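You operate a simulated robot arm through the tools that you are given. There is no shell and no other tool. Be economical: measure what you need, move in short steps, check, and stop when the job is done.

Carry out the task below with a simulated two-armed robot. There is one attempt and no reset: what you move stays moved.

TASK
Fetch the yellow wheel from the top of the grey table and set it on the sheet there. Then put the plate on the top of the grey table away on the shelf under the small oven. Then put the short axle from the top of the grey table on top of the orange pad there. The order counts. Set down upright: plate, short axle.

The check looks at the end state, three seconds after you hand in, the way a careful person would. Anything else that was tipped, shoved, dropped, spilled or broken makes it a failure. Flat cloth is picked up by pressing the open fingertips on it (5 to 10 N) and closing them slowly along it; thin cloth reads only 2 to 8 mm in the jaws.

THE ROBOT
Two 7-joint arms with two-finger parallel grippers on one trunk, on a base that drives. Base frame: it is fixed to the floor where the robot stands at the start and does not move with it; the origin is under the middle of the robot, x ahead of it, y to its left, z up. Units: cm, degrees, N and s.
The left shoulder is at the start at [7, 13.4, 112.6], the right one opposite. With the tool pointing down near the work surface each hand reaches from about 10 to 64 cm from the robot's upright axis, wherever it stands, measured 20 degrees to its own side. Places, roughly: orange pad (6x5x5 cm) [60, -50, 80]; plate (11x5x14 cm) [100, 0, 80]; shelf under the small oven [50, -380, 30]; yellow wheel (6x6x3 cm) [50, 0, 80]. Payload 1.57 kg a hand.
The TCP of each hand is the grasp point between the finger pads, 3 cm short of the fingertips. In the tool frame z runs along the fingers and y along their closing line. The gripper opens to 8 cm. The fingers are 1.7 cm wide and 1.2 cm thick; the gripper's body (4 by 8.2 cm) begins 8 cm behind the TCP.
Orientation is that of the tool frame in the base frame, as a unit quaternion [x, y, z, w]. With the fingers straight down and closing along the base's y, the tool's x points along the base's -x, its y along +y and its z along -z.

THE INTERFACE
- The arms move only by the tool jog_arm. It takes "left_motion", "right_motion" or both (then of equal length, played together; a hand with none holds still); each is one flat list of numbers, 7 for each row, row after row: the gripper command, from -1 (shut) to 1 (fully open), values between in proportion, then the shift along the tool's x, y, z in units of 100 mm (1.0 is 100 mm), then the turn, a rotation vector about the tool's x, y, z in units of 60 degrees (1.0 is 60 degrees). In form: [grip, tx, ty, tz, ax, ay, az, grip, tx, ty, tz, ax, ay, az, ...]. A call has 1 to 12 rows; each row is the pose to reach, as a shift and turn from the pose commanded when the call began, along the tool's axes at that moment. A call with a number of a shift or a turn outside -1 to 1 is refused whole. Each row takes 0.2 s and may step no farther than 5 cm and 8.6 degrees from the row before; otherwise, or with a gripper value out of range, the whole call is refused. Where a pose cannot be reached the arm comes as near as it can. A force on the tool above 40 N (or 10 N above the force at the start of the call, whichever is more), or a blocked arm, ends the call early, and 0.2 s more pass. The fingers move at their own pace (about 15.3 cm/s each) and stop on an object; they squeeze with about 43 N. The grip force told is the motor's: it shows also when the fingers shut on nothing. Time passes only in rows, and 0.2 s behind the last, so rows that repeat a pose let the fingers close. It gives the time, the measured TCP pose, the force on the tool (base axes), the opening and the grip force at its end, in the units of the frame above (readings bear some noise), with the torque about the TCP (base axes, N m) and any sound that the robot's microphone picked up.
- Cameras (640 x 400 px; columns grow to the right, rows downward): "scene" is now at [13.57, -1.74, 134.76]; the picture's right is [-0.01, -1.00, 0.00], its down [-0.70, 0.01, -0.71] and it looks along [0.71, -0.01, -0.70] (base axes); focal length 294 px, centre (320, 200). "left" rides on the left gripper at [7.2, 0.7, -12.2] in its tool frame; the picture's right is [-0.09, 1.00, 0.00], its down [-0.84, -0.08, -0.54] and it looks along [-0.54, -0.05, 0.84] (tool axes); focal length 238 px, centre (320, 200). "right" rides on the right gripper at [7.2, -0.7, -12.2] in its tool frame; the picture's right is [0.09, 1.00, 0.00], its down [-0.84, 0.08, -0.54] and it looks along [-0.54, 0.05, 0.84] (tool axes); focal length 238 px, centre (320, 200). There is no depth. A picture from a camera that has moved, and an enlarged one, comes with that camera's place and axes in the base frame and with its lens. The place of the scene camera against the robot may be out by one fixed shift of up to 2.5 cm in any direction.
- snapshot(camera): a new picture of that camera. It takes no simulated time.
- lift_body(by): slides the trunk up (or, below 0, down) by that many cm; the arms and the scene camera ride with it, the base frame stays. It gives what a move gives, with no picture.
- base_move(legs): drives the robot by 1 to 6 legs, each [ahead, left, turn to the left] in cm, cm and degrees, along the robot's own axes; the way and the turn of a leg run together, so that a leg with both is an arc; at most 150 cm and 180 degrees a leg. The arms and the cameras ride along, it lands a little off, and it stops where it bumps. It gives what a move gives.
- pan_tilt(pan, tilt): turns the head with the scene camera to pan (to the left, within 86 degrees either way) and tilt (down, from -29 to 69), counted from straight ahead of the robot. It gives what a move gives.
- enlarge(camera, box): a new picture of the part [left, top, right, bottom] of that camera's present view, enlarged. It takes no simulated time.
- sign_off(): hands the job in; it is judged then, once.

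Go step by step. Nothing tells you exact positions but the pictures and the camera data: compare them with the known pose of the tool, close in by small moves and look again before you grip or let go. The budget is 165 turns and 122 pictures, counting those below and the enlarged ones. Unless the task says otherwise, let go and move clear before handing in, and close with one line.

The tools are called by a JSON object that holds its "name" and its "arguments". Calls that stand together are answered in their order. jog_arm: Moves the arms, as the interface text tells. Its arguments: {"type":"object","properties":{"left_motion":{"type":"array","items":{"type":"number"}},"right_motion":{"type":"array","items":{"type":"number"}}},"required":[]} The other tools are called the same way: lift_body (by) slides the trunk up or down; base_move (legs) drives the base; pan_tilt (pan, tilt) turns the head that bears the scene camera; snapshot (camera) takes a picture; enlarge (camera, box) takes an enlarged picture of a part of a camera's view; sign_off () hands the job in.

At the start:

```text
t: 0.0
left_position: [50.38, 19.17, 106.95]
left_tcp_rot: [-0.001, 1.0, 0.0, 0.0]
left_wrist_force: [0.0, -0.1, 0.1]
left_moment: [0.0, 0.0, 0.01]
left_width: 7.98
left_gripper_force: 0.0
right_position: [42.44, -19.76, 108.98]
right_tcp_rot: [0.0, 1.0, 0.0, 0.0]
right_wrist_force: [-0.1, -0.6, -0.7]
right_moment: [0.01, 0.0, 0.03]
right_width: 8.02
right_gripper_force: 0.1
trunk travel left (down, up): [-70.0, 24.0]
robot x, y, heading: [0.3, -0.13, -0.2]
head pan, tilt: [-0.8, 44.4]
```

scene: 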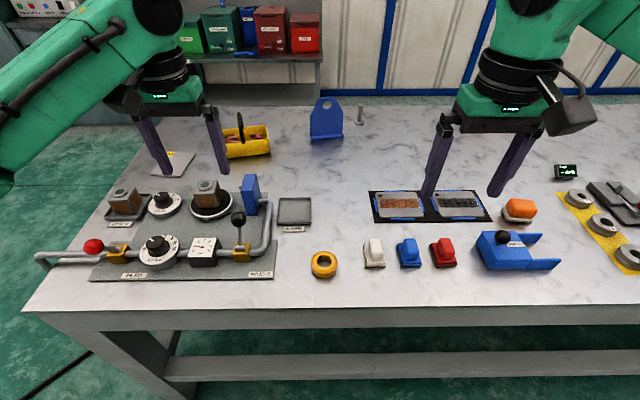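
right: 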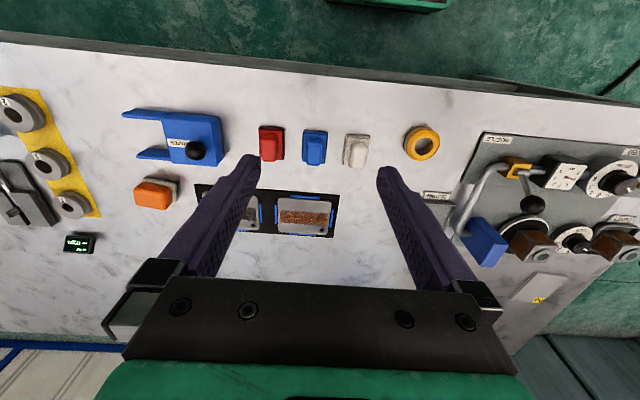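
left: 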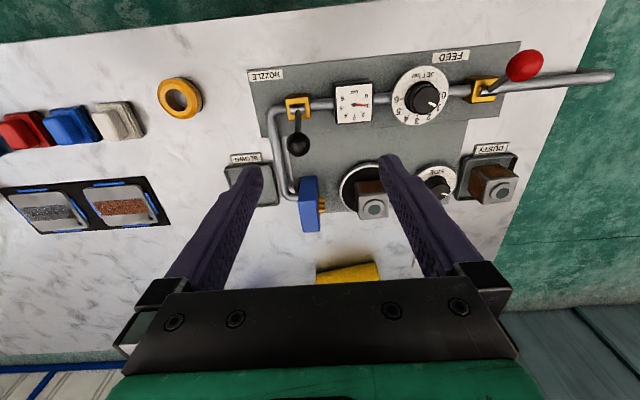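

I see the yellow wheel near the front edge, the blue plate standing at the back, and several candidate "sheet"s and axles. I'll take close looks first.

{"name": "enlarge", "arguments": {"camera": "scene", "box": [100, 90, 380, 280]}}

{"name": "enlarge", "arguments": {"camera": "scene", "box": [360, 130, 640, 290]}}

```text
2.11 times, centred on (240, 185) of scene
camera zoom: at [13.57, -1.74, 134.76], right [-0.01, -1.0, 0.0], down [-0.7, 0.01, -0.71], along [0.71, -0.01, -0.7], focal length 618 px, centre (488, 232)
```

zoom: 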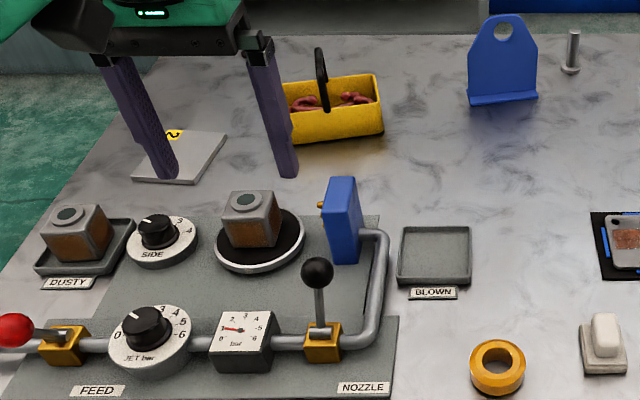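

```text
2.29 times, centred on (500, 210) of scene
camera zoom: at [13.57, -1.74, 134.76], right [-0.01, -1.0, 0.0], down [-0.7, 0.01, -0.71], along [0.71, -0.01, -0.7], focal length 671 px, centre (-91, 177)
```

zoom: 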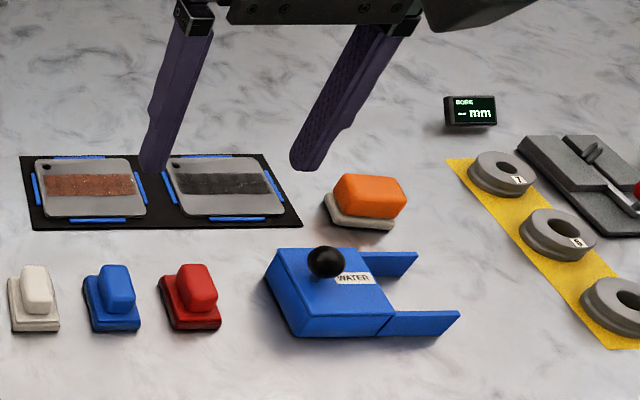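

The wheel is at (324,264); the plate and a headed pin are at the back. I'll look right and left for other sheets and axles.

{"name": "pan_tilt", "arguments": {"pan": -40, "tilt": 35}}

{"name": "snapshot", "arguments": {"camera": "scene"}}

{"name": "pan_tilt", "arguments": {"pan": 25, "tilt": 35}}

{"name": "snapshot", "arguments": {"camera": "scene"}}

{"name": "pan_tilt", "arguments": {"pan": -86, "tilt": 20}}

{"name": "snapshot", "arguments": {"camera": "scene"}}

```text
t: 1.1
left_position: [50.51, 19.14, 107.02]
left_tcp_rot: [0.0, 1.0, 0.001, -0.001]
left_wrist_force: [0.4, 0.1, 1.0]
left_moment: [0.0, -0.02, -0.02]
left_width: 7.99
left_gripper_force: 0.0
right_position: [42.47, -19.63, 109.03]
right_tcp_rot: [-0.001, 1.0, 0.0, 0.0]
right_wrist_force: [-0.4, 0.5, -0.5]
right_moment: [0.04, -0.02, -0.01]
right_width: 7.97
right_gripper_force: 0.1
trunk travel left (down, up): [-70.0, 24.0]
robot x, y, heading: [-0.0, 0.03, -0.1]
head pan, tilt: [-40.0, 35.0]
```

```text
116 pictures are left
camera scene: at [12.14, -7.28, 136.16], right [-0.64, -0.77, 0.0], down [-0.44, 0.37, -0.82], along [0.63, -0.53, -0.57], focal length 294 px, centre (320, 200)
```

scene: 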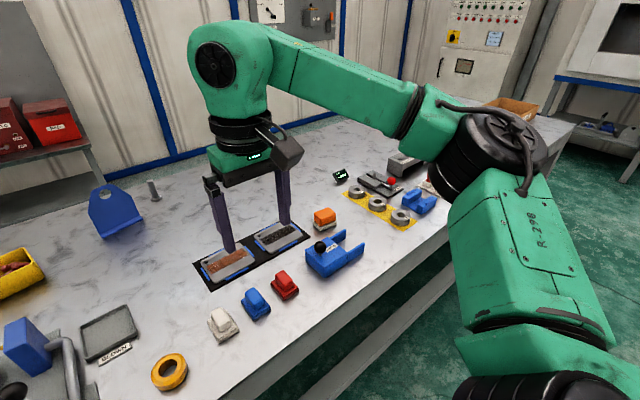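

```text
t: 2.4
left_position: [50.39, 19.16, 106.87]
left_tcp_rot: [-0.001, 1.0, 0.0, 0.0]
left_wrist_force: [0.4, -0.4, -0.6]
left_moment: [-0.04, 0.04, 0.01]
left_width: 8.0
left_gripper_force: 0.1
right_position: [42.48, -19.64, 108.99]
right_tcp_rot: [0.0, 1.0, 0.001, 0.001]
right_wrist_force: [0.2, 0.4, 0.7]
right_moment: [-0.02, 0.03, 0.0]
right_width: 7.98
right_gripper_force: 0.0
trunk travel left (down, up): [-70.0, 24.0]
robot x, y, heading: [-0.12, 0.22, -0.1]
head pan, tilt: [25.0, 35.0]
```

```text
115 pictures are left
camera scene: at [13.37, 2.08, 136.16], right [0.42, -0.91, 0.0], down [-0.52, -0.24, -0.82], along [0.74, 0.35, -0.57], focal length 294 px, centre (320, 200)
```

scene: 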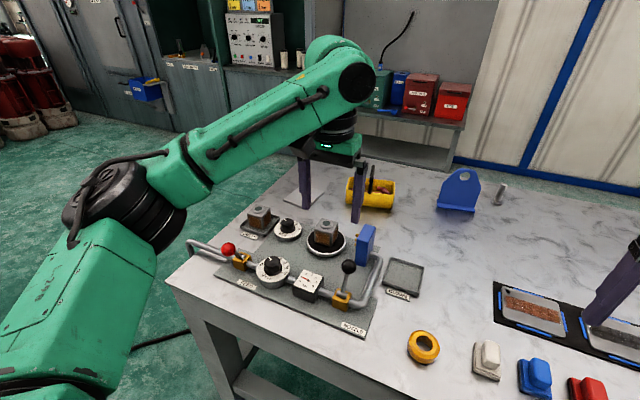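

```text
t: 4.3
left_position: [50.4, 19.07, 106.94]
left_tcp_rot: [-0.001, 1.0, 0.0, 0.0]
left_wrist_force: [0.3, 0.9, -0.1]
left_moment: [-0.02, -0.01, 0.02]
left_width: 8.02
left_gripper_force: 0.0
right_position: [42.46, -19.73, 109.05]
right_tcp_rot: [0.0, 1.0, -0.001, 0.0]
right_wrist_force: [1.3, 0.9, -0.3]
right_moment: [-0.02, -0.03, 0.03]
right_width: 8.0
right_gripper_force: 0.1
trunk travel left (down, up): [-70.0, 24.0]
robot x, y, heading: [0.57, 0.1, -0.1]
head pan, tilt: [-85.9, 20.0]
```

```text
114 pictures are left
camera scene: at [6.05, -10.92, 138.54], right [-1.0, -0.07, 0.0], down [-0.02, 0.34, -0.94], along [0.07, -0.94, -0.34], focal length 294 px, centre (320, 200)
```

scene: 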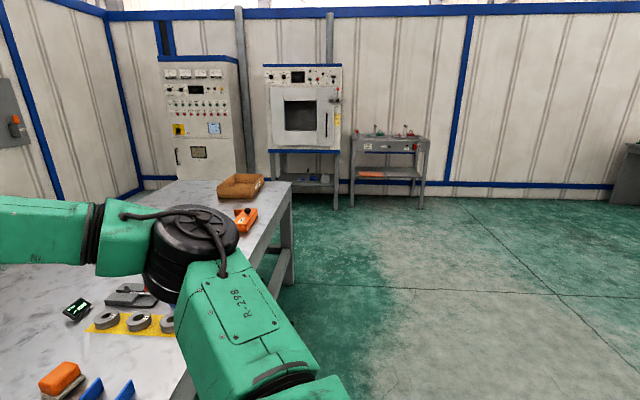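

The oven with its lower shelf is visible far to the right. I'll look at the sheet candidates more closely.

{"name": "pan_tilt", "arguments": {"pan": 20, "tilt": 40}}

{"name": "enlarge", "arguments": {"camera": "scene", "box": [230, 120, 430, 240]}}

{"name": "pan_tilt", "arguments": {"pan": -50, "tilt": 35}}

{"name": "enlarge", "arguments": {"camera": "scene", "box": [200, 120, 480, 300]}}

{"name": "enlarge", "arguments": {"camera": "right", "box": [0, 70, 200, 260]}}

```text
t: 6.1
left_position: [50.45, 19.26, 106.95]
left_tcp_rot: [-0.001, 1.0, 0.0, 0.0]
left_wrist_force: [-1.4, -0.3, 0.4]
left_moment: [0.0, 0.01, 0.02]
left_width: 8.01
left_gripper_force: 0.0
right_position: [42.45, -19.75, 109.02]
right_tcp_rot: [0.001, 1.0, 0.0, 0.0]
right_wrist_force: [0.6, 0.3, 0.5]
right_moment: [-0.01, 0.04, 0.0]
right_width: 8.01
right_gripper_force: 0.1
trunk travel left (down, up): [-70.0, 24.0]
robot x, y, heading: [0.05, 0.02, 0.1]
head pan, tilt: [20.0, 40.0]
```

```text
3.20 times, centred on (330, 180) of scene
camera zoom: at [13.38, 1.27, 135.4], right [0.34, -0.94, 0.0], down [-0.6, -0.22, -0.77], along [0.72, 0.26, -0.64], focal length 940 px, centre (288, 264)
```

zoom: 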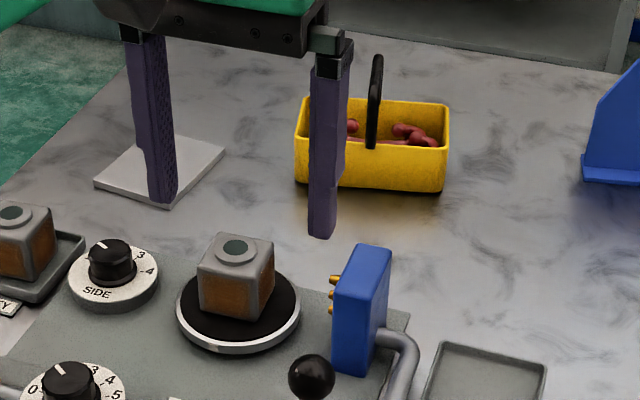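

```text
t: 7.5
left_position: [50.45, 19.22, 106.9]
left_tcp_rot: [-0.001, 1.0, 0.0, 0.0]
left_wrist_force: [-1.0, 0.3, -1.1]
left_moment: [-0.01, 0.03, 0.01]
left_width: 8.01
left_gripper_force: 0.1
right_position: [42.5, -19.64, 109.06]
right_tcp_rot: [0.0, 1.0, 0.0, 0.0]
right_wrist_force: [0.6, -0.4, -0.2]
right_moment: [0.01, 0.0, -0.03]
right_width: 8.01
right_gripper_force: 0.0
trunk travel left (down, up): [-70.0, 24.0]
robot x, y, heading: [0.19, -0.08, -0.2]
head pan, tilt: [-50.0, 35.0]
```

```text
2.22 times, centred on (340, 210) of scene
camera zoom: at [11.05, -8.37, 136.16], right [-0.77, -0.64, 0.0], down [-0.37, 0.44, -0.82], along [0.53, -0.63, -0.57], focal length 653 px, centre (276, 178)
```

zoom: 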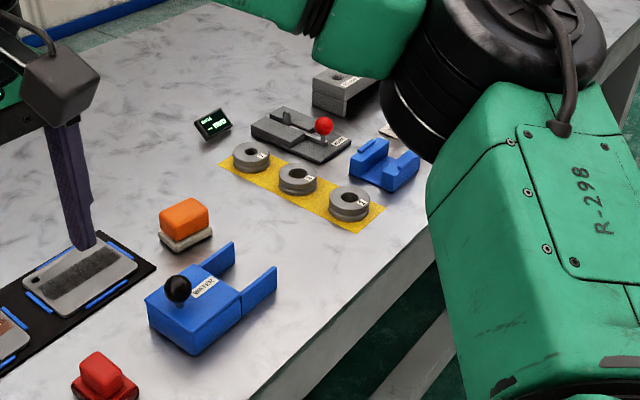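

```text
2.11 times, centred on (100, 165) of right
camera zoom: at [35.36, -20.32, 121.23], right [-0.09, 1.0, 0.0], down [0.84, 0.08, 0.54], along [0.54, 0.05, -0.84], focal length 502 px, centre (783, 274)
```

zoom: 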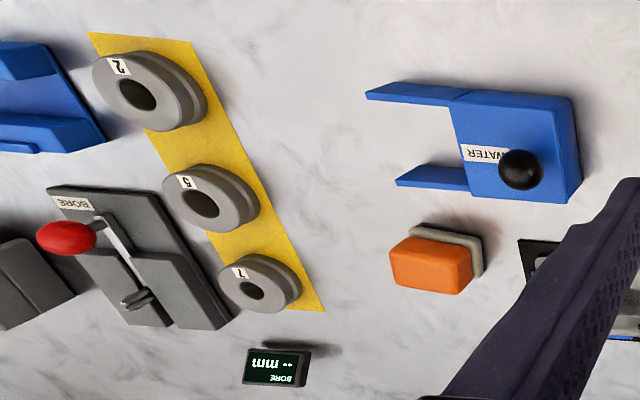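

The likely sheet is the thin slab with the yellow mark at about (85, 41). The wheel triangulates from both hand cameras to about (47.4, -1.5). I'll bring the left hand above it.

{"name": "jog_arm", "arguments": {"left_motion": [1, 0.1, -0.3, 0.1, 0, 0, 0, 1, 0.2, -0.65, 0.2, 0, 0, 0, 1, 0.3, -1.0, 0.3, 0, 0, 0]}}

{"name": "jog_arm", "arguments": {"left_motion": [1, 0, -0.4, 0.3, 0, 0, 0, 1, 0, -0.8, 0.6, 0, 0, 0, 1, 0, -1.0, 0.8, 0, 0, 0, 1, 0, -1.0, 0.8, 0, 0, 0]}}

{"name": "snapshot", "arguments": {"camera": "left"}}

```text
t: 8.3
left_position: [47.7, 9.18, 103.82]
left_tcp_rot: [0.0, 1.0, 0.001, 0.001]
left_wrist_force: [-0.1, -0.1, -0.3]
left_moment: [0.03, -0.02, 0.0]
left_width: 8.01
left_gripper_force: 0.1
right_position: [42.46, -19.83, 108.98]
right_tcp_rot: [0.0, 1.0, 0.001, 0.0]
right_wrist_force: [1.2, 0.0, -0.5]
right_moment: [-0.01, -0.02, 0.01]
right_width: 8.02
right_gripper_force: 0.0
trunk travel left (down, up): [-70.0, 24.0]
robot x, y, heading: [0.21, 0.53, 0.2]
head pan, tilt: [-50.0, 35.0]
```

```text
t: 9.3
left_position: [47.53, -0.82, 95.83]
left_tcp_rot: [0.0, 1.0, 0.0, 0.0]
left_wrist_force: [0.0, -0.1, 0.4]
left_moment: [0.01, 0.01, 0.01]
left_width: 7.99
left_gripper_force: 0.1
right_position: [42.49, -19.7, 109.06]
right_tcp_rot: [0.0, 1.0, -0.001, 0.0]
right_wrist_force: [0.3, 0.9, -0.6]
right_moment: [0.0, -0.01, 0.0]
right_width: 7.99
right_gripper_force: 0.1
trunk travel left (down, up): [-70.0, 24.0]
robot x, y, heading: [-0.06, 0.34, -0.0]
head pan, tilt: [-50.0, 35.0]
```

```text
110 pictures are left
camera left: at [40.41, -0.17, 108.04], right [0.09, 1.0, 0.0], down [0.84, -0.08, 0.54], along [0.54, -0.05, -0.84], focal length 238 px, centre (320, 200)
```

left: 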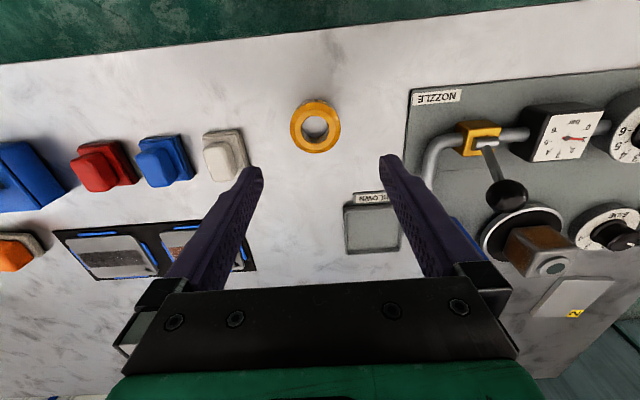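

Wheel centre now measures about (47.5, -1.4). I go down with a small y correction and grip.

{"name": "jog_arm", "arguments": {"left_motion": [1, 0, -0.055, 0.4, 0, 0, 0, 1, 0, -0.055, 0.8, 0, 0, 0, 1, 0, -0.055, 1.0, 0, 0, 0, 1, 0, -0.055, 1.0, 0, 0, 0]}}

{"name": "snapshot", "arguments": {"camera": "left"}}

```text
t: 10.3
left_position: [47.59, -1.68, 85.9]
left_tcp_rot: [-0.001, 1.0, 0.0, 0.0]
left_wrist_force: [0.0, 0.0, -0.4]
left_moment: [0.0, 0.0, 0.0]
left_width: 7.97
left_gripper_force: 0.0
right_position: [42.52, -19.75, 109.08]
right_tcp_rot: [0.0, 1.0, 0.0, 0.0]
right_wrist_force: [-1.1, 0.0, -0.5]
right_moment: [-0.03, -0.01, 0.01]
right_width: 8.0
right_gripper_force: 0.0
trunk travel left (down, up): [-70.0, 24.0]
robot x, y, heading: [-0.26, -0.0, -0.1]
head pan, tilt: [-50.0, 35.0]
```

```text
109 pictures are left
camera left: at [40.35, -0.9, 98.22], right [0.09, 1.0, 0.0], down [0.84, -0.08, 0.54], along [0.54, -0.05, -0.84], focal length 238 px, centre (320, 200)
```

left: 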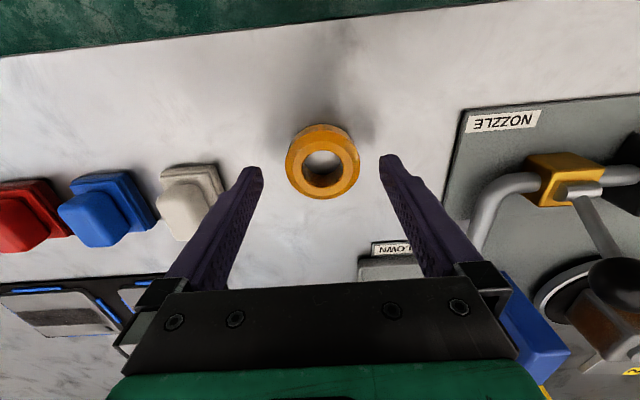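

The wheel is centred between the fingers. Lower and close.

{"name": "jog_arm", "arguments": {"left_motion": [1, 0, 0.01, 0.15, 0, 0, 0, 1, 0, 0.01, 0.24, 0, 0, 0, 1, 0, 0.01, 0.24, 0, 0, 0, 0.3, 0, 0.01, 0.24, 0, 0, 0, -1, 0, 0.01, 0.24, 0, 0, 0, -1, 0, 0.01, 0.24, 0, 0, 0, -1, 0, 0.01, 0.24, 0, 0, 0]}}

```text
t: 11.9
left_position: [47.42, -1.57, 83.58]
left_tcp_rot: [0.0, 1.0, 0.001, 0.0]
left_wrist_force: [0.1, -0.4, 0.8]
left_moment: [0.04, -0.06, 0.0]
left_width: 5.52
left_gripper_force: 43.0
right_position: [42.45, -19.79, 109.04]
right_tcp_rot: [0.0, 1.0, 0.0, 0.001]
right_wrist_force: [-0.5, 0.1, -0.9]
right_moment: [0.05, -0.03, 0.01]
right_width: 7.99
right_gripper_force: 0.0
trunk travel left (down, up): [-70.0, 24.0]
robot x, y, heading: [-0.38, -0.07, 0.2]
head pan, tilt: [-50.0, 35.0]
```

Gripped at 5.5 cm. Lift up clear.

{"name": "jog_arm", "arguments": {"left_motion": [-1, 0, 0, -0.2, 0, 0, 0, -1, 0, 0, -0.6, 0, 0, 0, -1, 0, 0, -1.0, 0, 0, 0, -1, 0, 0, -1.0, 0, 0, 0]}}

{"name": "jog_arm", "arguments": {"left_motion": [-1, 0, 0.4, -0.3, 0, 0, 0, -1, 0, 0.7, -0.6, 0, 0, 0, -1, 0.3, 1.0, -1.0, 0, 0, 0, -1, 0.3, 1.0, -1.0, 0, 0, 0]}}

{"name": "snapshot", "arguments": {"camera": "left"}}

```text
t: 12.9
left_position: [47.57, -1.41, 93.63]
left_tcp_rot: [-0.001, 1.0, 0.0, 0.0]
left_wrist_force: [-1.0, 0.6, -2.8]
left_moment: [0.0, 0.02, -0.01]
left_width: 5.56
left_gripper_force: 43.5
right_position: [42.53, -19.65, 109.02]
right_tcp_rot: [0.0, 1.0, 0.0, 0.001]
right_wrist_force: [-0.2, -0.3, 0.5]
right_moment: [-0.01, 0.0, -0.02]
right_width: 7.99
right_gripper_force: 0.0
trunk travel left (down, up): [-70.0, 24.0]
robot x, y, heading: [-0.49, 0.1, 0.1]
head pan, tilt: [-50.0, 35.0]
```

```text
refused: row 3 steps farther than a row can; nothing moved
```

```text
108 pictures are left
camera left: at [40.41, -0.67, 105.8], right [0.09, 1.0, 0.0], down [0.84, -0.08, 0.54], along [0.54, -0.05, -0.84], focal length 238 px, centre (320, 200)
```

left: 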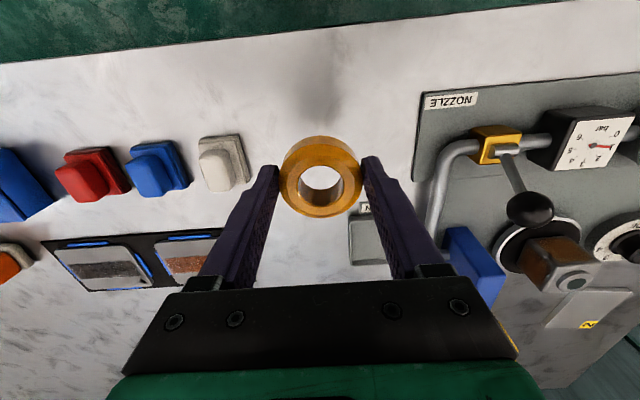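

Wheel held. Lift higher and move left, then see the slab close up to confirm it is the sheet.

{"name": "jog_arm", "arguments": {"left_motion": [-1, 0.0, 0.3, -0.3, 0, 0, 0, -1, 0, 0.6, -0.6, 0, 0, 0, -1, 0.1, 0.8, -0.9, 0, 0, 0, -1, 0.2, 1.0, -1.0, 0, 0, 0, -1, 0.2, 1.0, -1.0, 0, 0, 0]}}

{"name": "jog_arm", "arguments": {"left_motion": [-1, -0.2, 0.3, 0, 0, 0, 0, -1, -0.4, 0.6, 0, 0, 0, 0, -1, -0.6, 0.9, 0, 0, 0, 0, -1, -0.8, 1.0, 0, 0, 0, 0, -1, -0.8, 1.0, 0, 0, 0, 0]}}

{"name": "snapshot", "arguments": {"camera": "left"}}

```text
t: 14.2
left_position: [45.43, 8.6, 103.55]
left_tcp_rot: [0.0, 1.0, 0.0, -0.001]
left_wrist_force: [0.5, -0.3, -2.4]
left_moment: [0.02, 0.0, 0.01]
left_width: 5.53
left_gripper_force: 42.7
right_position: [42.49, -19.73, 108.94]
right_tcp_rot: [0.0, 1.0, 0.0, -0.001]
right_wrist_force: [-0.2, -0.4, 0.4]
right_moment: [-0.02, -0.01, -0.01]
right_width: 8.0
right_gripper_force: 0.2
trunk travel left (down, up): [-70.0, 24.0]
robot x, y, heading: [0.22, -0.42, -0.2]
head pan, tilt: [-50.0, 35.0]
```

```text
t: 15.3
left_position: [53.25, 19.04, 103.4]
left_tcp_rot: [-0.001, 1.0, 0.0, 0.0]
left_wrist_force: [-0.2, -0.6, -3.7]
left_moment: [0.01, -0.02, -0.01]
left_width: 5.53
left_gripper_force: 42.7
right_position: [42.48, -19.67, 108.95]
right_tcp_rot: [-0.001, 1.0, 0.0, 0.0]
right_wrist_force: [0.5, -0.1, -0.1]
right_moment: [0.03, -0.05, 0.02]
right_width: 8.0
right_gripper_force: 0.0
trunk travel left (down, up): [-70.0, 24.0]
robot x, y, heading: [0.22, 0.28, 0.1]
head pan, tilt: [-50.0, 35.0]
```

```text
107 pictures are left
camera left: at [46.08, 19.71, 115.65], right [0.09, 1.0, 0.0], down [0.84, -0.08, 0.54], along [0.54, -0.05, -0.84], focal length 238 px, centre (320, 200)
```

left: 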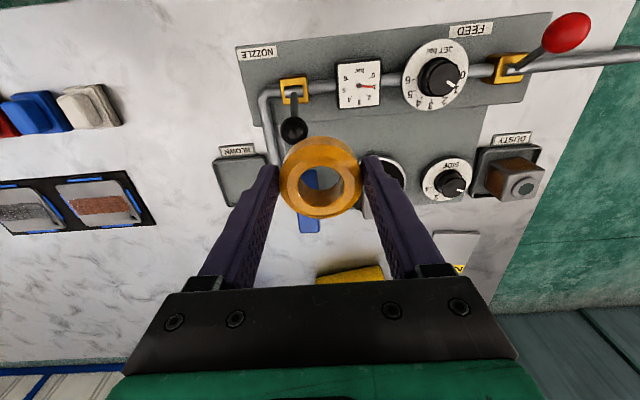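

Now a scene look at the slab with the hand moved away from it.

{"name": "pan_tilt", "arguments": {"pan": 30, "tilt": 38}}

{"name": "snapshot", "arguments": {"camera": "scene"}}

```text
t: 16.9
left_position: [53.27, 18.92, 103.34]
left_tcp_rot: [-0.001, 1.0, 0.0, -0.001]
left_wrist_force: [-0.1, 0.5, -2.7]
left_moment: [0.0, -0.02, 0.03]
left_width: 5.52
left_gripper_force: 42.7
right_position: [42.57, -19.81, 108.96]
right_tcp_rot: [0.0, 1.0, 0.001, 0.0]
right_wrist_force: [0.5, 0.8, -0.1]
right_moment: [-0.04, -0.01, -0.01]
right_width: 8.0
right_gripper_force: 0.0
trunk travel left (down, up): [-70.0, 24.0]
robot x, y, heading: [0.39, 0.27, -0.0]
head pan, tilt: [30.0, 38.0]
```

```text
106 pictures are left
camera scene: at [12.93, 2.7, 135.69], right [0.5, -0.87, 0.0], down [-0.53, -0.31, -0.79], along [0.68, 0.39, -0.62], focal length 294 px, centre (320, 200)
```

scene: 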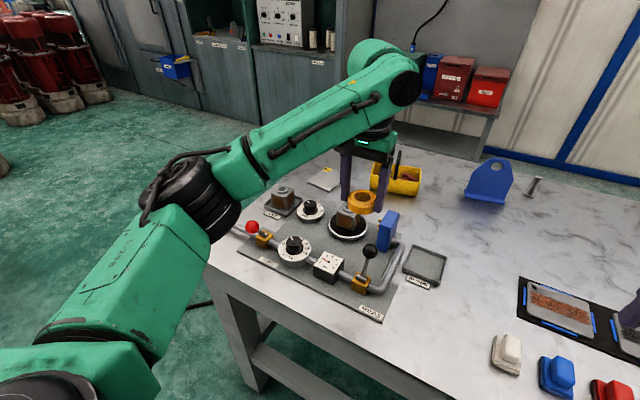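

The slab beside the basket is the free sheet. I'll drive around to the table's left end to reach it.

{"name": "base_move", "arguments": {"legs": [[-20, 0, 0], [0, 110, 0]]}}

{"name": "pan_tilt", "arguments": {"pan": -10, "tilt": 35}}

{"name": "snapshot", "arguments": {"camera": "scene"}}

```text
t: 23.8
left_position: [31.89, 130.01, 103.48]
left_tcp_rot: [-0.005, 1.0, 0.0, -0.001]
left_wrist_force: [0.3, 0.7, -3.2]
left_moment: [0.01, -0.02, -0.01]
left_width: 5.53
left_gripper_force: 42.5
right_position: [21.48, 91.09, 108.94]
right_tcp_rot: [-0.005, 1.0, 0.0, 0.0]
right_wrist_force: [-0.3, -0.2, 0.0]
right_moment: [0.0, -0.02, 0.01]
right_width: 8.0
right_gripper_force: 0.0
trunk travel left (down, up): [-70.0, 24.0]
robot x, y, heading: [-21.03, 110.23, 0.3]
head pan, tilt: [30.0, 38.0]
```

```text
t: 24.8
left_position: [31.82, 129.88, 103.38]
left_tcp_rot: [-0.005, 1.0, 0.0, 0.0]
left_wrist_force: [-0.5, -0.6, -3.4]
left_moment: [0.01, 0.06, 0.04]
left_width: 5.56
left_gripper_force: 43.2
right_position: [21.46, 91.2, 109.01]
right_tcp_rot: [-0.004, 1.0, -0.001, 0.0]
right_wrist_force: [0.2, 0.0, 0.0]
right_moment: [0.0, -0.04, -0.01]
right_width: 7.99
right_gripper_force: 0.1
trunk travel left (down, up): [-70.0, 24.0]
robot x, y, heading: [-21.32, 110.55, 0.7]
head pan, tilt: [-10.0, 35.0]
```

```text
105 pictures are left
camera scene: at [-7.04, 107.41, 136.15], right [-0.16, -0.99, 0.0], down [-0.57, 0.09, -0.82], along [0.81, -0.13, -0.57], focal length 294 px, centre (320, 200)
```

scene: 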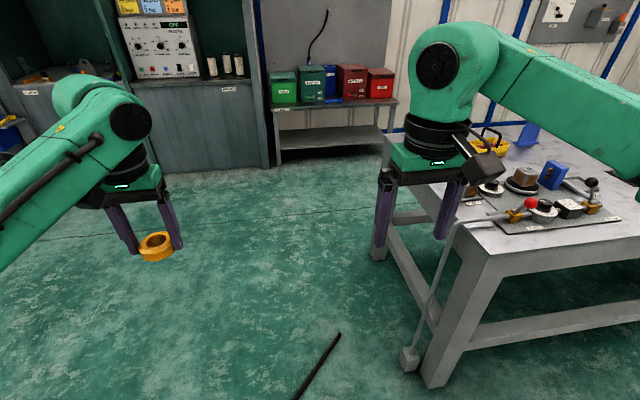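

Path on the left side is clear (a floor box with a pipe at about (54, 55) is outside my path). Drive forward, then turn to face the table.

{"name": "base_move", "arguments": {"legs": [[103, 0, 0], [0, 0, -90]]}}

{"name": "pan_tilt", "arguments": {"pan": 0, "tilt": 45}}

{"name": "snapshot", "arguments": {"camera": "scene"}}

{"name": "snapshot", "arguments": {"camera": "left"}}

```text
t: 34.0
left_position: [99.68, 57.09, 103.4]
left_tcp_rot: [0.712, 0.702, 0.001, -0.001]
left_wrist_force: [-0.8, 0.3, -3.4]
left_moment: [0.0, -0.01, 0.0]
left_width: 5.51
left_gripper_force: 42.7
right_position: [61.26, 68.47, 109.04]
right_tcp_rot: [0.713, 0.701, 0.0, 0.0]
right_wrist_force: [0.3, -0.2, -0.4]
right_moment: [0.0, -0.01, 0.03]
right_width: 8.02
right_gripper_force: 0.1
trunk travel left (down, up): [-70.0, 24.0]
robot x, y, heading: [81.84, 111.06, -91.0]
head pan, tilt: [-10.0, 35.0]
```

```text
t: 34.7
left_position: [99.68, 57.02, 103.43]
left_tcp_rot: [0.713, 0.701, 0.0, -0.002]
left_wrist_force: [-1.2, 0.1, -3.6]
left_moment: [0.01, -0.04, 0.06]
left_width: 5.52
left_gripper_force: 42.8
right_position: [61.22, 68.41, 108.97]
right_tcp_rot: [0.714, 0.7, 0.001, 0.0]
right_wrist_force: [0.0, 0.5, 0.6]
right_moment: [-0.01, -0.01, 0.04]
right_width: 8.0
right_gripper_force: 0.0
trunk travel left (down, up): [-70.0, 24.0]
robot x, y, heading: [81.47, 110.55, -90.8]
head pan, tilt: [0.0, 45.0]
```

```text
104 pictures are left
camera scene: at [81.82, 95.79, 134.67], right [-1.0, 0.02, 0.0], down [0.01, 0.71, -0.71], along [-0.01, -0.71, -0.71], focal length 294 px, centre (320, 200)
```

scene: 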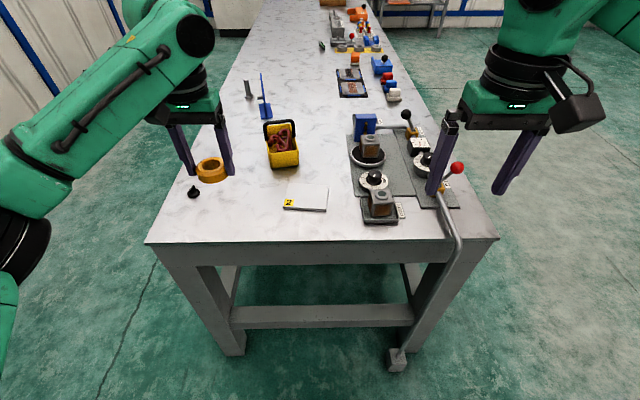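

```text
103 pictures are left
camera left: at [100.54, 64.3, 115.61], right [0.99, -0.11, 0.0], down [-0.09, -0.84, 0.54], along [-0.06, -0.54, -0.84], focal length 238 px, centre (320, 200)
```

left: 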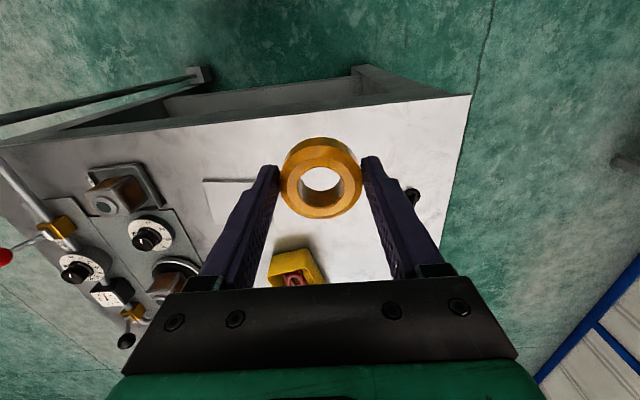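

I see the sheet with its label right ahead near the table end. A close look.

{"name": "enlarge", "arguments": {"camera": "scene", "box": [170, 60, 360, 230]}}

{"name": "enlarge", "arguments": {"camera": "scene", "box": [300, 0, 420, 110]}}

```text
2.35 times, centred on (265, 145) of scene
camera zoom: at [81.82, 95.79, 134.67], right [-1.0, 0.02, 0.0], down [0.01, 0.71, -0.71], along [-0.01, -0.71, -0.71], focal length 691 px, centre (449, 329)
```

zoom: 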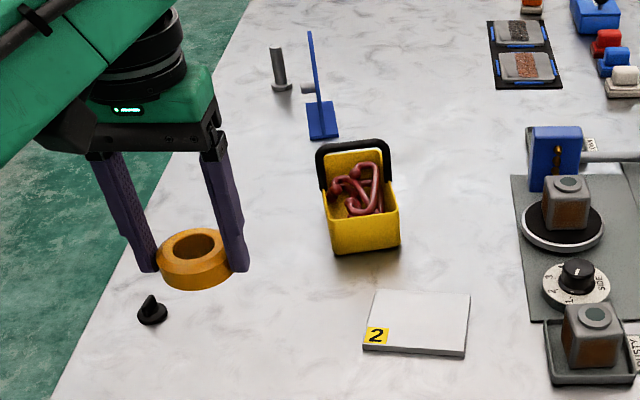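

```text
3.64 times, centred on (360, 55) of scene
camera zoom: at [81.82, 95.79, 134.67], right [-1.0, 0.02, 0.0], down [0.01, 0.71, -0.71], along [-0.01, -0.71, -0.71], focal length 1068 px, centre (174, 727)
```

zoom: 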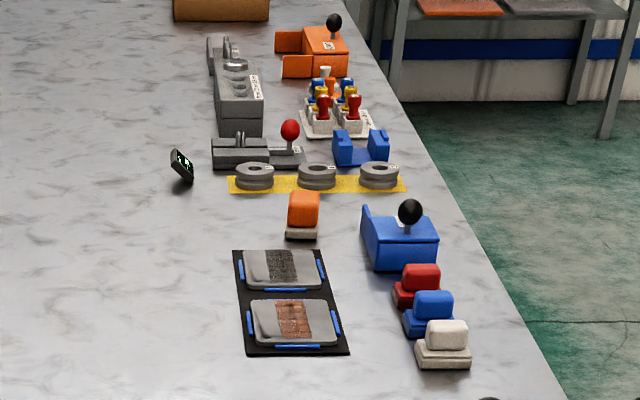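

The sheet (label 2) is a free thin slab at about (85, 41). I drive 13 cm closer and place the hand above it.

{"name": "base_move", "arguments": {"legs": [[13, 0, 0]]}}

{"name": "jog_arm", "arguments": {"left_motion": [-1, 0, -0.4, 0, 0, 0, 0, -1, 0, -0.8, 0, 0, 0, 0, -1, 0, -1.0, 0.2, 0, 0, 0, -1, 0, -1.0, 0.4, 0, 0, 0, -1, 0, -1.0, 0.4, 0, 0, 0]}}

{"name": "snapshot", "arguments": {"camera": "left"}}

{"name": "snapshot", "arguments": {"camera": "scene"}}

```text
t: 36.0
left_position: [99.39, 43.82, 103.51]
left_tcp_rot: [0.713, 0.701, 0.0, 0.0]
left_wrist_force: [-0.3, -0.2, -2.5]
left_moment: [0.01, 0.04, -0.02]
left_width: 5.5
left_gripper_force: 43.0
right_position: [61.11, 55.25, 109.02]
right_tcp_rot: [0.713, 0.701, -0.001, 0.001]
right_wrist_force: [0.0, 0.0, -0.1]
right_moment: [0.0, 0.01, 0.03]
right_width: 7.98
right_gripper_force: 0.2
trunk travel left (down, up): [-70.0, 24.0]
robot x, y, heading: [81.3, 96.91, -90.8]
head pan, tilt: [0.0, 45.0]
```

```text
t: 37.2
left_position: [89.45, 43.7, 99.47]
left_tcp_rot: [0.713, 0.702, 0.001, -0.001]
left_wrist_force: [-0.6, 0.2, -2.4]
left_moment: [0.02, 0.03, -0.03]
left_width: 5.52
left_gripper_force: 42.4
right_position: [60.97, 55.08, 108.96]
right_tcp_rot: [0.714, 0.7, 0.001, 0.0]
right_wrist_force: [0.6, -0.4, 0.0]
right_moment: [-0.02, -0.01, 0.01]
right_width: 8.03
right_gripper_force: 0.1
trunk travel left (down, up): [-70.0, 24.0]
robot x, y, heading: [81.88, 97.24, -91.2]
head pan, tilt: [0.0, 45.0]
```

```text
100 pictures are left
camera left: at [90.23, 51.0, 111.64], right [0.99, -0.11, 0.0], down [-0.09, -0.84, 0.54], along [-0.06, -0.54, -0.84], focal length 238 px, centre (320, 200)
```

left: 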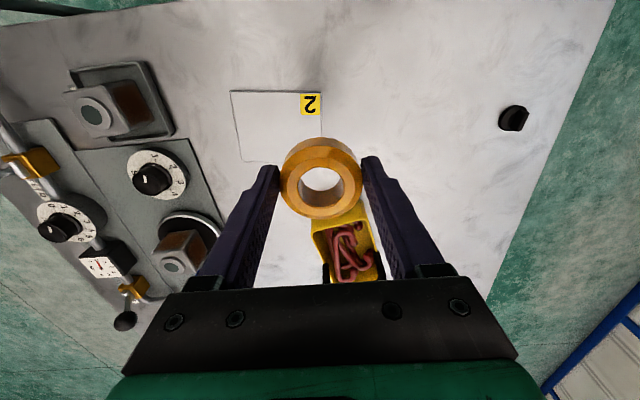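

```text
99 pictures are left
camera scene: at [81.54, 82.44, 134.67], right [-1.0, 0.02, 0.0], down [0.01, 0.71, -0.71], along [-0.01, -0.71, -0.71], focal length 294 px, centre (320, 200)
```

scene: 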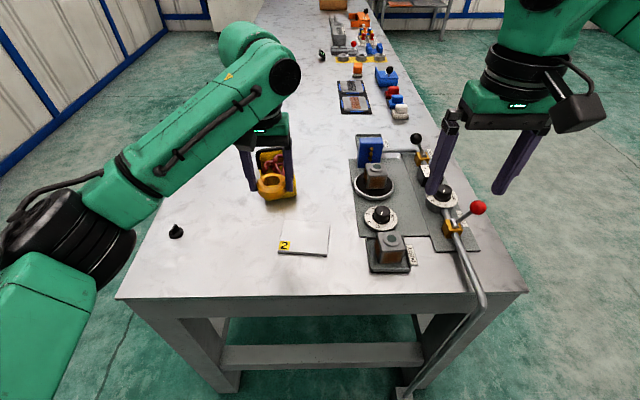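

By the left camera the sheet is 10x10 cm centred at about (84.2, 42.8). I move the wheel over its centre and lower part way.

{"name": "jog_arm", "arguments": {"left_motion": [-1, -0.05, -0.3, 0, 0, 0, 0, -1, -0.1, -0.523, 0, 0, 0, 0, -1, -0.1, -0.523, 0.4, 0, 0, 0, -1, -0.1, -0.523, 0.8, 0, 0, 0, -1, -0.1, -0.523, 1.0, 0, 0, 0, -1, -0.1, -0.523, 1.0, 0, 0, 0]}}

{"name": "snapshot", "arguments": {"camera": "left"}}

{"name": "enlarge", "arguments": {"camera": "scene", "box": [220, 140, 380, 270]}}

```text
t: 38.6
left_position: [84.17, 42.9, 89.55]
left_tcp_rot: [0.712, 0.702, 0.001, -0.001]
left_wrist_force: [-1.0, -0.2, -2.7]
left_moment: [0.02, 0.0, 0.03]
left_width: 5.54
left_gripper_force: 42.6
right_position: [60.98, 55.27, 109.04]
right_tcp_rot: [0.713, 0.701, 0.001, 0.001]
right_wrist_force: [-0.3, -0.3, -0.2]
right_moment: [-0.01, 0.03, 0.0]
right_width: 7.99
right_gripper_force: 0.1
trunk travel left (down, up): [-70.0, 24.0]
robot x, y, heading: [80.79, 97.39, -91.1]
head pan, tilt: [0.0, 45.0]
```

```text
98 pictures are left
camera left: at [85.0, 50.21, 101.68], right [0.99, -0.11, 0.0], down [-0.09, -0.84, 0.54], along [-0.06, -0.54, -0.84], focal length 238 px, centre (320, 200)
```

left: 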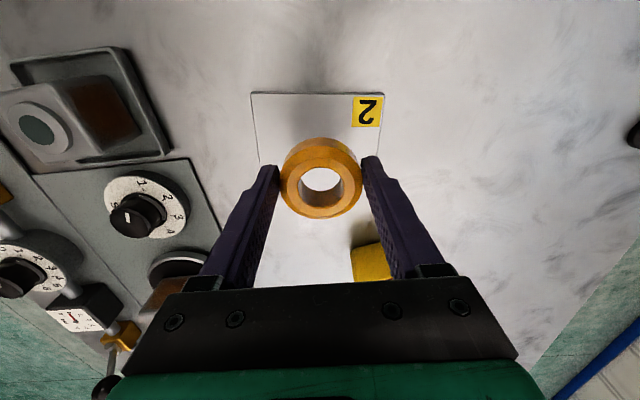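

```text
3.08 times, centred on (300, 205) of scene
camera zoom: at [81.6, 82.42, 134.67], right [-1.0, 0.02, 0.0], down [0.01, 0.71, -0.71], along [-0.01, -0.71, -0.71], focal length 904 px, centre (382, 185)
```

zoom: 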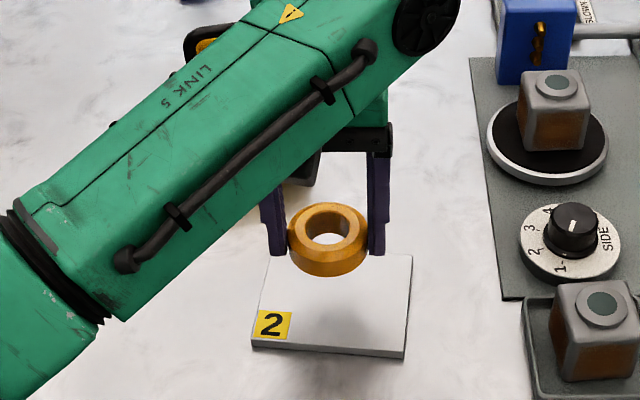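

Aligned over the sheet. Lower gently until contact.

{"name": "jog_arm", "arguments": {"left_motion": [-1, 0, 0, 0.2, 0, 0, 0, -1, 0, 0, 0.38, 0, 0, 0, -1, 0, 0, 0.44, 0, 0, 0, -1, 0, 0, 0.46, 0, 0, 0, -1, 0, 0, 0.48, 0, 0, 0, -1, 0, 0, 0.48, 0, 0, 0]}}

{"name": "enlarge", "arguments": {"camera": "scene", "box": [220, 140, 380, 270]}}

```text
t: 40.0
left_position: [84.15, 42.96, 84.66]
left_tcp_rot: [0.713, 0.701, 0.001, -0.001]
left_wrist_force: [0.3, -0.2, -3.2]
left_moment: [0.02, 0.01, 0.05]
left_width: 5.53
left_gripper_force: 43.1
right_position: [61.06, 55.09, 109.06]
right_tcp_rot: [0.714, 0.7, 0.0, 0.0]
right_wrist_force: [-1.3, 0.6, -0.5]
right_moment: [-0.01, -0.01, -0.02]
right_width: 8.01
right_gripper_force: 0.0
trunk travel left (down, up): [-70.0, 24.0]
robot x, y, heading: [81.5, 97.18, -91.1]
head pan, tilt: [0.0, 45.0]
```

```text
3.08 times, centred on (300, 205) of scene
camera zoom: at [81.56, 82.42, 134.67], right [-1.0, 0.02, 0.0], down [0.01, 0.71, -0.71], along [-0.01, -0.71, -0.71], focal length 904 px, centre (382, 185)
```

zoom: 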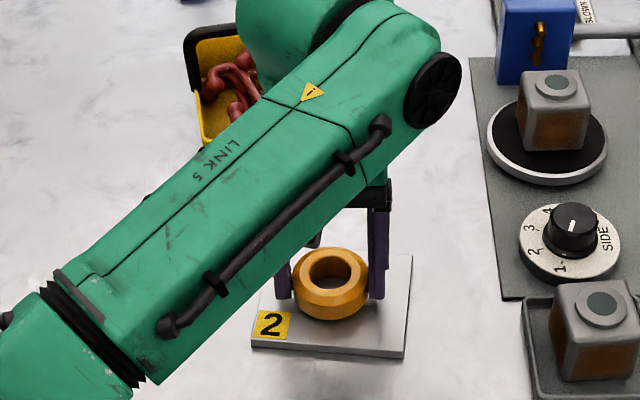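

Close to the sheet but no contact yet; a few more millimetres.

{"name": "jog_arm", "arguments": {"left_motion": [-1, 0, 0, 0.02, 0, 0, 0, -1, 0, 0, 0.04, 0, 0, 0, -1, 0, 0, 0.06, 0, 0, 0, -1, 0, 0, 0.06, 0, 0, 0]}}

```text
t: 41.0
left_position: [84.22, 43.04, 84.37]
left_tcp_rot: [0.712, 0.702, -0.003, 0.003]
left_wrist_force: [1.1, -9.0, 28.0]
left_moment: [-0.49, -0.04, 0.16]
left_width: 5.58
left_gripper_force: 43.0
right_position: [61.09, 55.38, 109.16]
right_tcp_rot: [0.713, 0.701, -0.001, 0.001]
right_wrist_force: [-0.2, 1.0, 0.2]
right_moment: [0.01, -0.02, -0.02]
right_width: 8.01
right_gripper_force: 0.0
trunk travel left (down, up): [-70.0, 24.0]
robot x, y, heading: [81.79, 97.02, -91.1]
head pan, tilt: [0.0, 45.0]
```

Contact (about 28 N). Ease up 2 mm and open, then lift away.

{"name": "jog_arm", "arguments": {"left_motion": [-1, 0, 0, -0.02, 0, 0, 0, 0, 0, 0, -0.02, 0, 0, 0, 1, 0, 0, -0.02, 0, 0, 0, 1, 0, 0, -0.02, 0, 0, 0, 1, 0, 0, -0.3, 0, 0, 0, 1, 0, 0, -0.7, 0, 0, 0, 1, 0, 0, -1, 0, 0, 0]}}

{"name": "jog_arm", "arguments": {"left_motion": [1, 0, 0, -0.4, 0, 0, 0, 1, 0, 0, -0.8, 0, 0, 0, 1, 0, 0, -1, 0, 0, 0]}}

{"name": "snapshot", "arguments": {"camera": "left"}}

{"name": "snapshot", "arguments": {"camera": "scene"}}

```text
t: 42.6
left_position: [84.31, 42.93, 94.15]
left_tcp_rot: [0.714, 0.701, 0.0, 0.0]
left_wrist_force: [0.5, -0.7, -0.5]
left_moment: [-0.01, -0.02, 0.02]
left_width: 8.0
left_gripper_force: 0.1
right_position: [61.06, 55.1, 109.11]
right_tcp_rot: [0.713, 0.701, 0.0, 0.0]
right_wrist_force: [-0.7, 0.6, 0.0]
right_moment: [-0.01, 0.05, -0.02]
right_width: 8.0
right_gripper_force: 0.1
trunk travel left (down, up): [-70.0, 24.0]
robot x, y, heading: [81.48, 96.74, -90.8]
head pan, tilt: [0.0, 45.0]
```

```text
t: 43.4
left_position: [84.26, 42.74, 103.85]
left_tcp_rot: [0.713, 0.701, 0.001, -0.001]
left_wrist_force: [-0.2, -0.7, -0.2]
left_moment: [0.04, 0.03, 0.02]
left_width: 7.99
left_gripper_force: 0.1
right_position: [60.91, 55.06, 109.08]
right_tcp_rot: [0.713, 0.701, 0.0, 0.0]
right_wrist_force: [-0.6, -0.8, 0.3]
right_moment: [0.04, 0.01, -0.02]
right_width: 8.0
right_gripper_force: 0.1
trunk travel left (down, up): [-70.0, 24.0]
robot x, y, heading: [81.02, 97.05, -90.9]
head pan, tilt: [0.0, 45.0]
```

```text
95 pictures are left
camera left: at [84.97, 50.02, 116.12], right [0.99, -0.11, 0.0], down [-0.09, -0.84, 0.54], along [-0.06, -0.54, -0.84], focal length 238 px, centre (320, 200)
```

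left: 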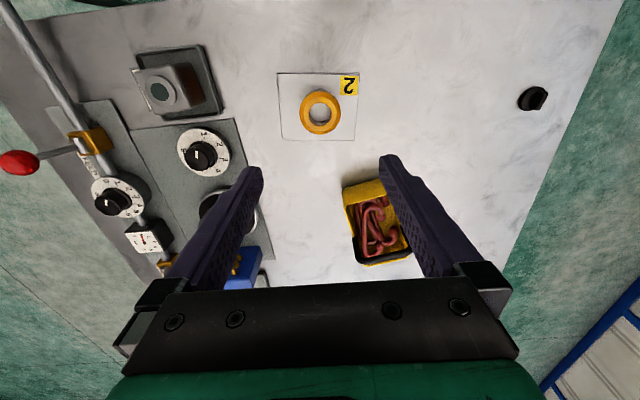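

```text
94 pictures are left
camera scene: at [81.52, 82.49, 134.67], right [-1.0, 0.02, 0.0], down [0.01, 0.71, -0.71], along [-0.01, -0.71, -0.71], focal length 294 px, centre (320, 200)
```

scene: 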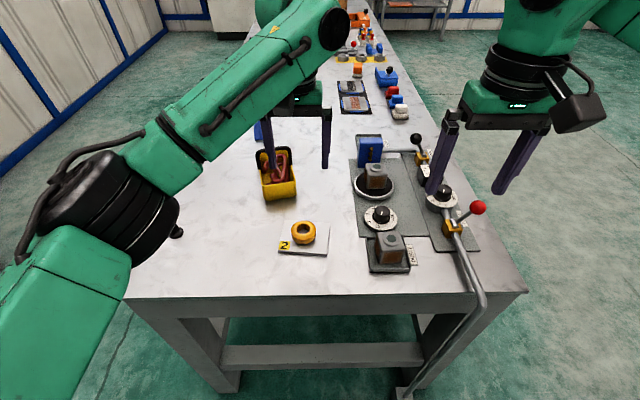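

The wheel rests on the sheet. Next I drive around to the table's back side (x > 120) to reach the plate and axle.

{"name": "base_move", "arguments": {"legs": [[-22, 0, 0], [0, 88, 0]]}}

{"name": "pan_tilt", "arguments": {"pan": -10, "tilt": 30}}

{"name": "snapshot", "arguments": {"camera": "scene"}}

```text
t: 49.4
left_position: [171.22, 62.46, 103.82]
left_tcp_rot: [0.72, 0.694, 0.0, 0.001]
left_wrist_force: [0.5, 0.5, -0.6]
left_moment: [0.02, -0.01, 0.01]
left_width: 7.97
left_gripper_force: 0.1
right_position: [148.28, 75.33, 109.03]
right_tcp_rot: [0.721, 0.693, 0.0, 0.0]
right_wrist_force: [-0.9, -0.2, 0.7]
right_moment: [0.0, -0.02, -0.01]
right_width: 8.0
right_gripper_force: 0.0
trunk travel left (down, up): [-70.0, 24.0]
robot x, y, heading: [169.84, 117.1, -92.3]
head pan, tilt: [0.0, 45.0]
```

```text
t: 50.1
left_position: [171.22, 62.6, 103.81]
left_tcp_rot: [0.721, 0.693, 0.0, 0.0]
left_wrist_force: [-0.1, 0.1, 0.2]
left_moment: [0.0, 0.02, -0.03]
left_width: 7.99
left_gripper_force: 0.1
right_position: [148.45, 75.32, 108.96]
right_tcp_rot: [0.721, 0.693, -0.001, 0.0]
right_wrist_force: [0.7, 0.1, -0.2]
right_moment: [-0.03, 0.02, 0.0]
right_width: 8.0
right_gripper_force: 0.1
trunk travel left (down, up): [-70.0, 24.0]
robot x, y, heading: [169.97, 116.77, -92.3]
head pan, tilt: [-10.0, 30.0]
```

```text
93 pictures are left
camera scene: at [168.02, 101.56, 136.93], right [-0.98, 0.21, 0.0], down [0.11, 0.49, -0.87], along [-0.18, -0.85, -0.5], focal length 294 px, centre (320, 200)
```

scene: 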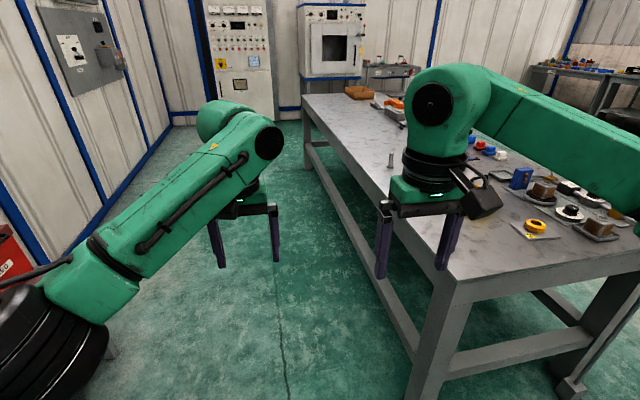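

The corridor is clear. Turn to face the table back and strafe along to the plate.

{"name": "base_move", "arguments": {"legs": [[0, 0, -88], [0, 108, 0]]}}

{"name": "pan_tilt", "arguments": {"pan": 0, "tilt": 40}}

{"name": "snapshot", "arguments": {"camera": "scene"}}

{"name": "snapshot", "arguments": {"camera": "right"}}

```text
t: 59.3
left_position: [120.32, 2.2, 103.83]
left_tcp_rot: [1.0, 0.025, 0.0, 0.0]
left_wrist_force: [-0.6, 0.3, 0.5]
left_moment: [0.03, 0.01, 0.04]
left_width: 7.98
left_gripper_force: 0.0
right_position: [131.13, 26.03, 109.09]
right_tcp_rot: [1.0, 0.024, 0.0, 0.0]
right_wrist_force: [-0.3, -0.2, 0.2]
right_moment: [-0.03, -0.01, 0.02]
right_width: 7.99
right_gripper_force: 0.0
trunk travel left (down, up): [-70.0, 24.0]
robot x, y, heading: [174.53, 8.55, -177.1]
head pan, tilt: [-10.0, 30.0]
```

```text
t: 60.1
left_position: [120.4, 2.07, 103.84]
left_tcp_rot: [1.0, 0.025, 0.0, 0.0]
left_wrist_force: [0.4, -0.6, 0.2]
left_moment: [0.03, -0.01, -0.02]
left_width: 7.99
left_gripper_force: 0.1
right_position: [131.03, 25.94, 108.95]
right_tcp_rot: [1.0, 0.025, 0.0, 0.0]
right_wrist_force: [-1.1, 0.2, 0.7]
right_moment: [0.0, 0.0, 0.01]
right_width: 8.0
right_gripper_force: 0.0
trunk travel left (down, up): [-70.0, 24.0]
robot x, y, heading: [174.53, 8.45, -177.3]
head pan, tilt: [0.0, 40.0]
```

```text
92 pictures are left
camera scene: at [161.3, 6.17, 135.41], right [-0.05, 1.0, 0.0], down [0.64, 0.03, -0.77], along [-0.77, -0.04, -0.64], focal length 294 px, centre (320, 200)
```

scene: 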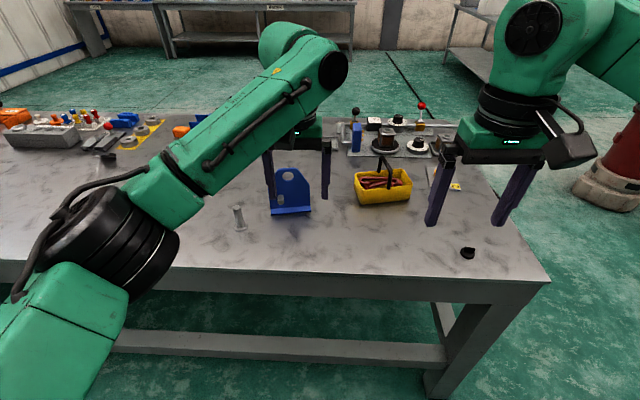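

```text
91 pictures are left
camera right: at [138.21, 27.08, 121.24], right [0.14, -0.99, 0.0], down [-0.83, -0.12, 0.54], along [-0.54, -0.08, -0.84], focal length 238 px, centre (320, 200)
```

right: 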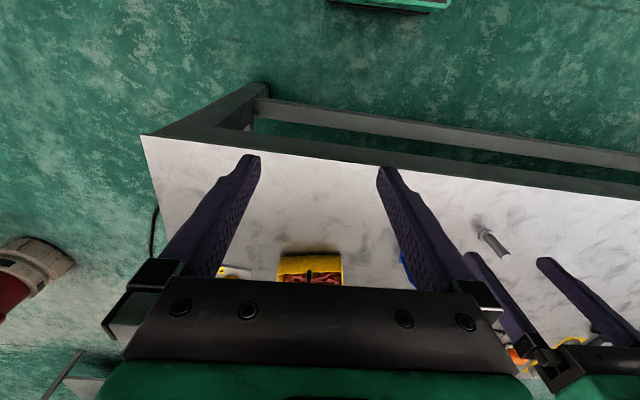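

Let me look closely at the plate and axle from here.

{"name": "enlarge", "arguments": {"camera": "scene", "box": [210, 140, 350, 240]}}

```text
4.00 times, centred on (280, 190) of scene
camera zoom: at [161.3, 6.17, 135.41], right [-0.05, 1.0, 0.0], down [0.64, 0.03, -0.77], along [-0.77, -0.04, -0.64], focal length 1175 px, centre (480, 240)
```

zoom: 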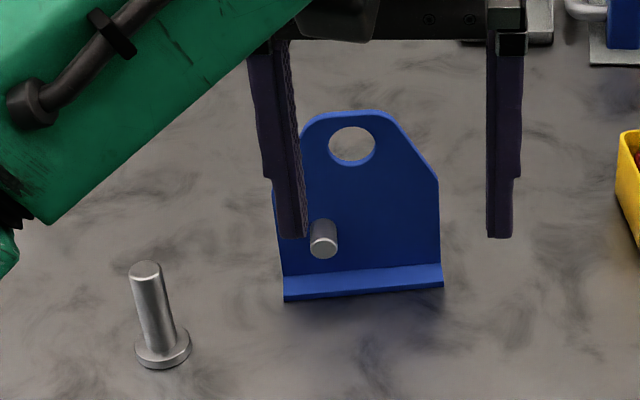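

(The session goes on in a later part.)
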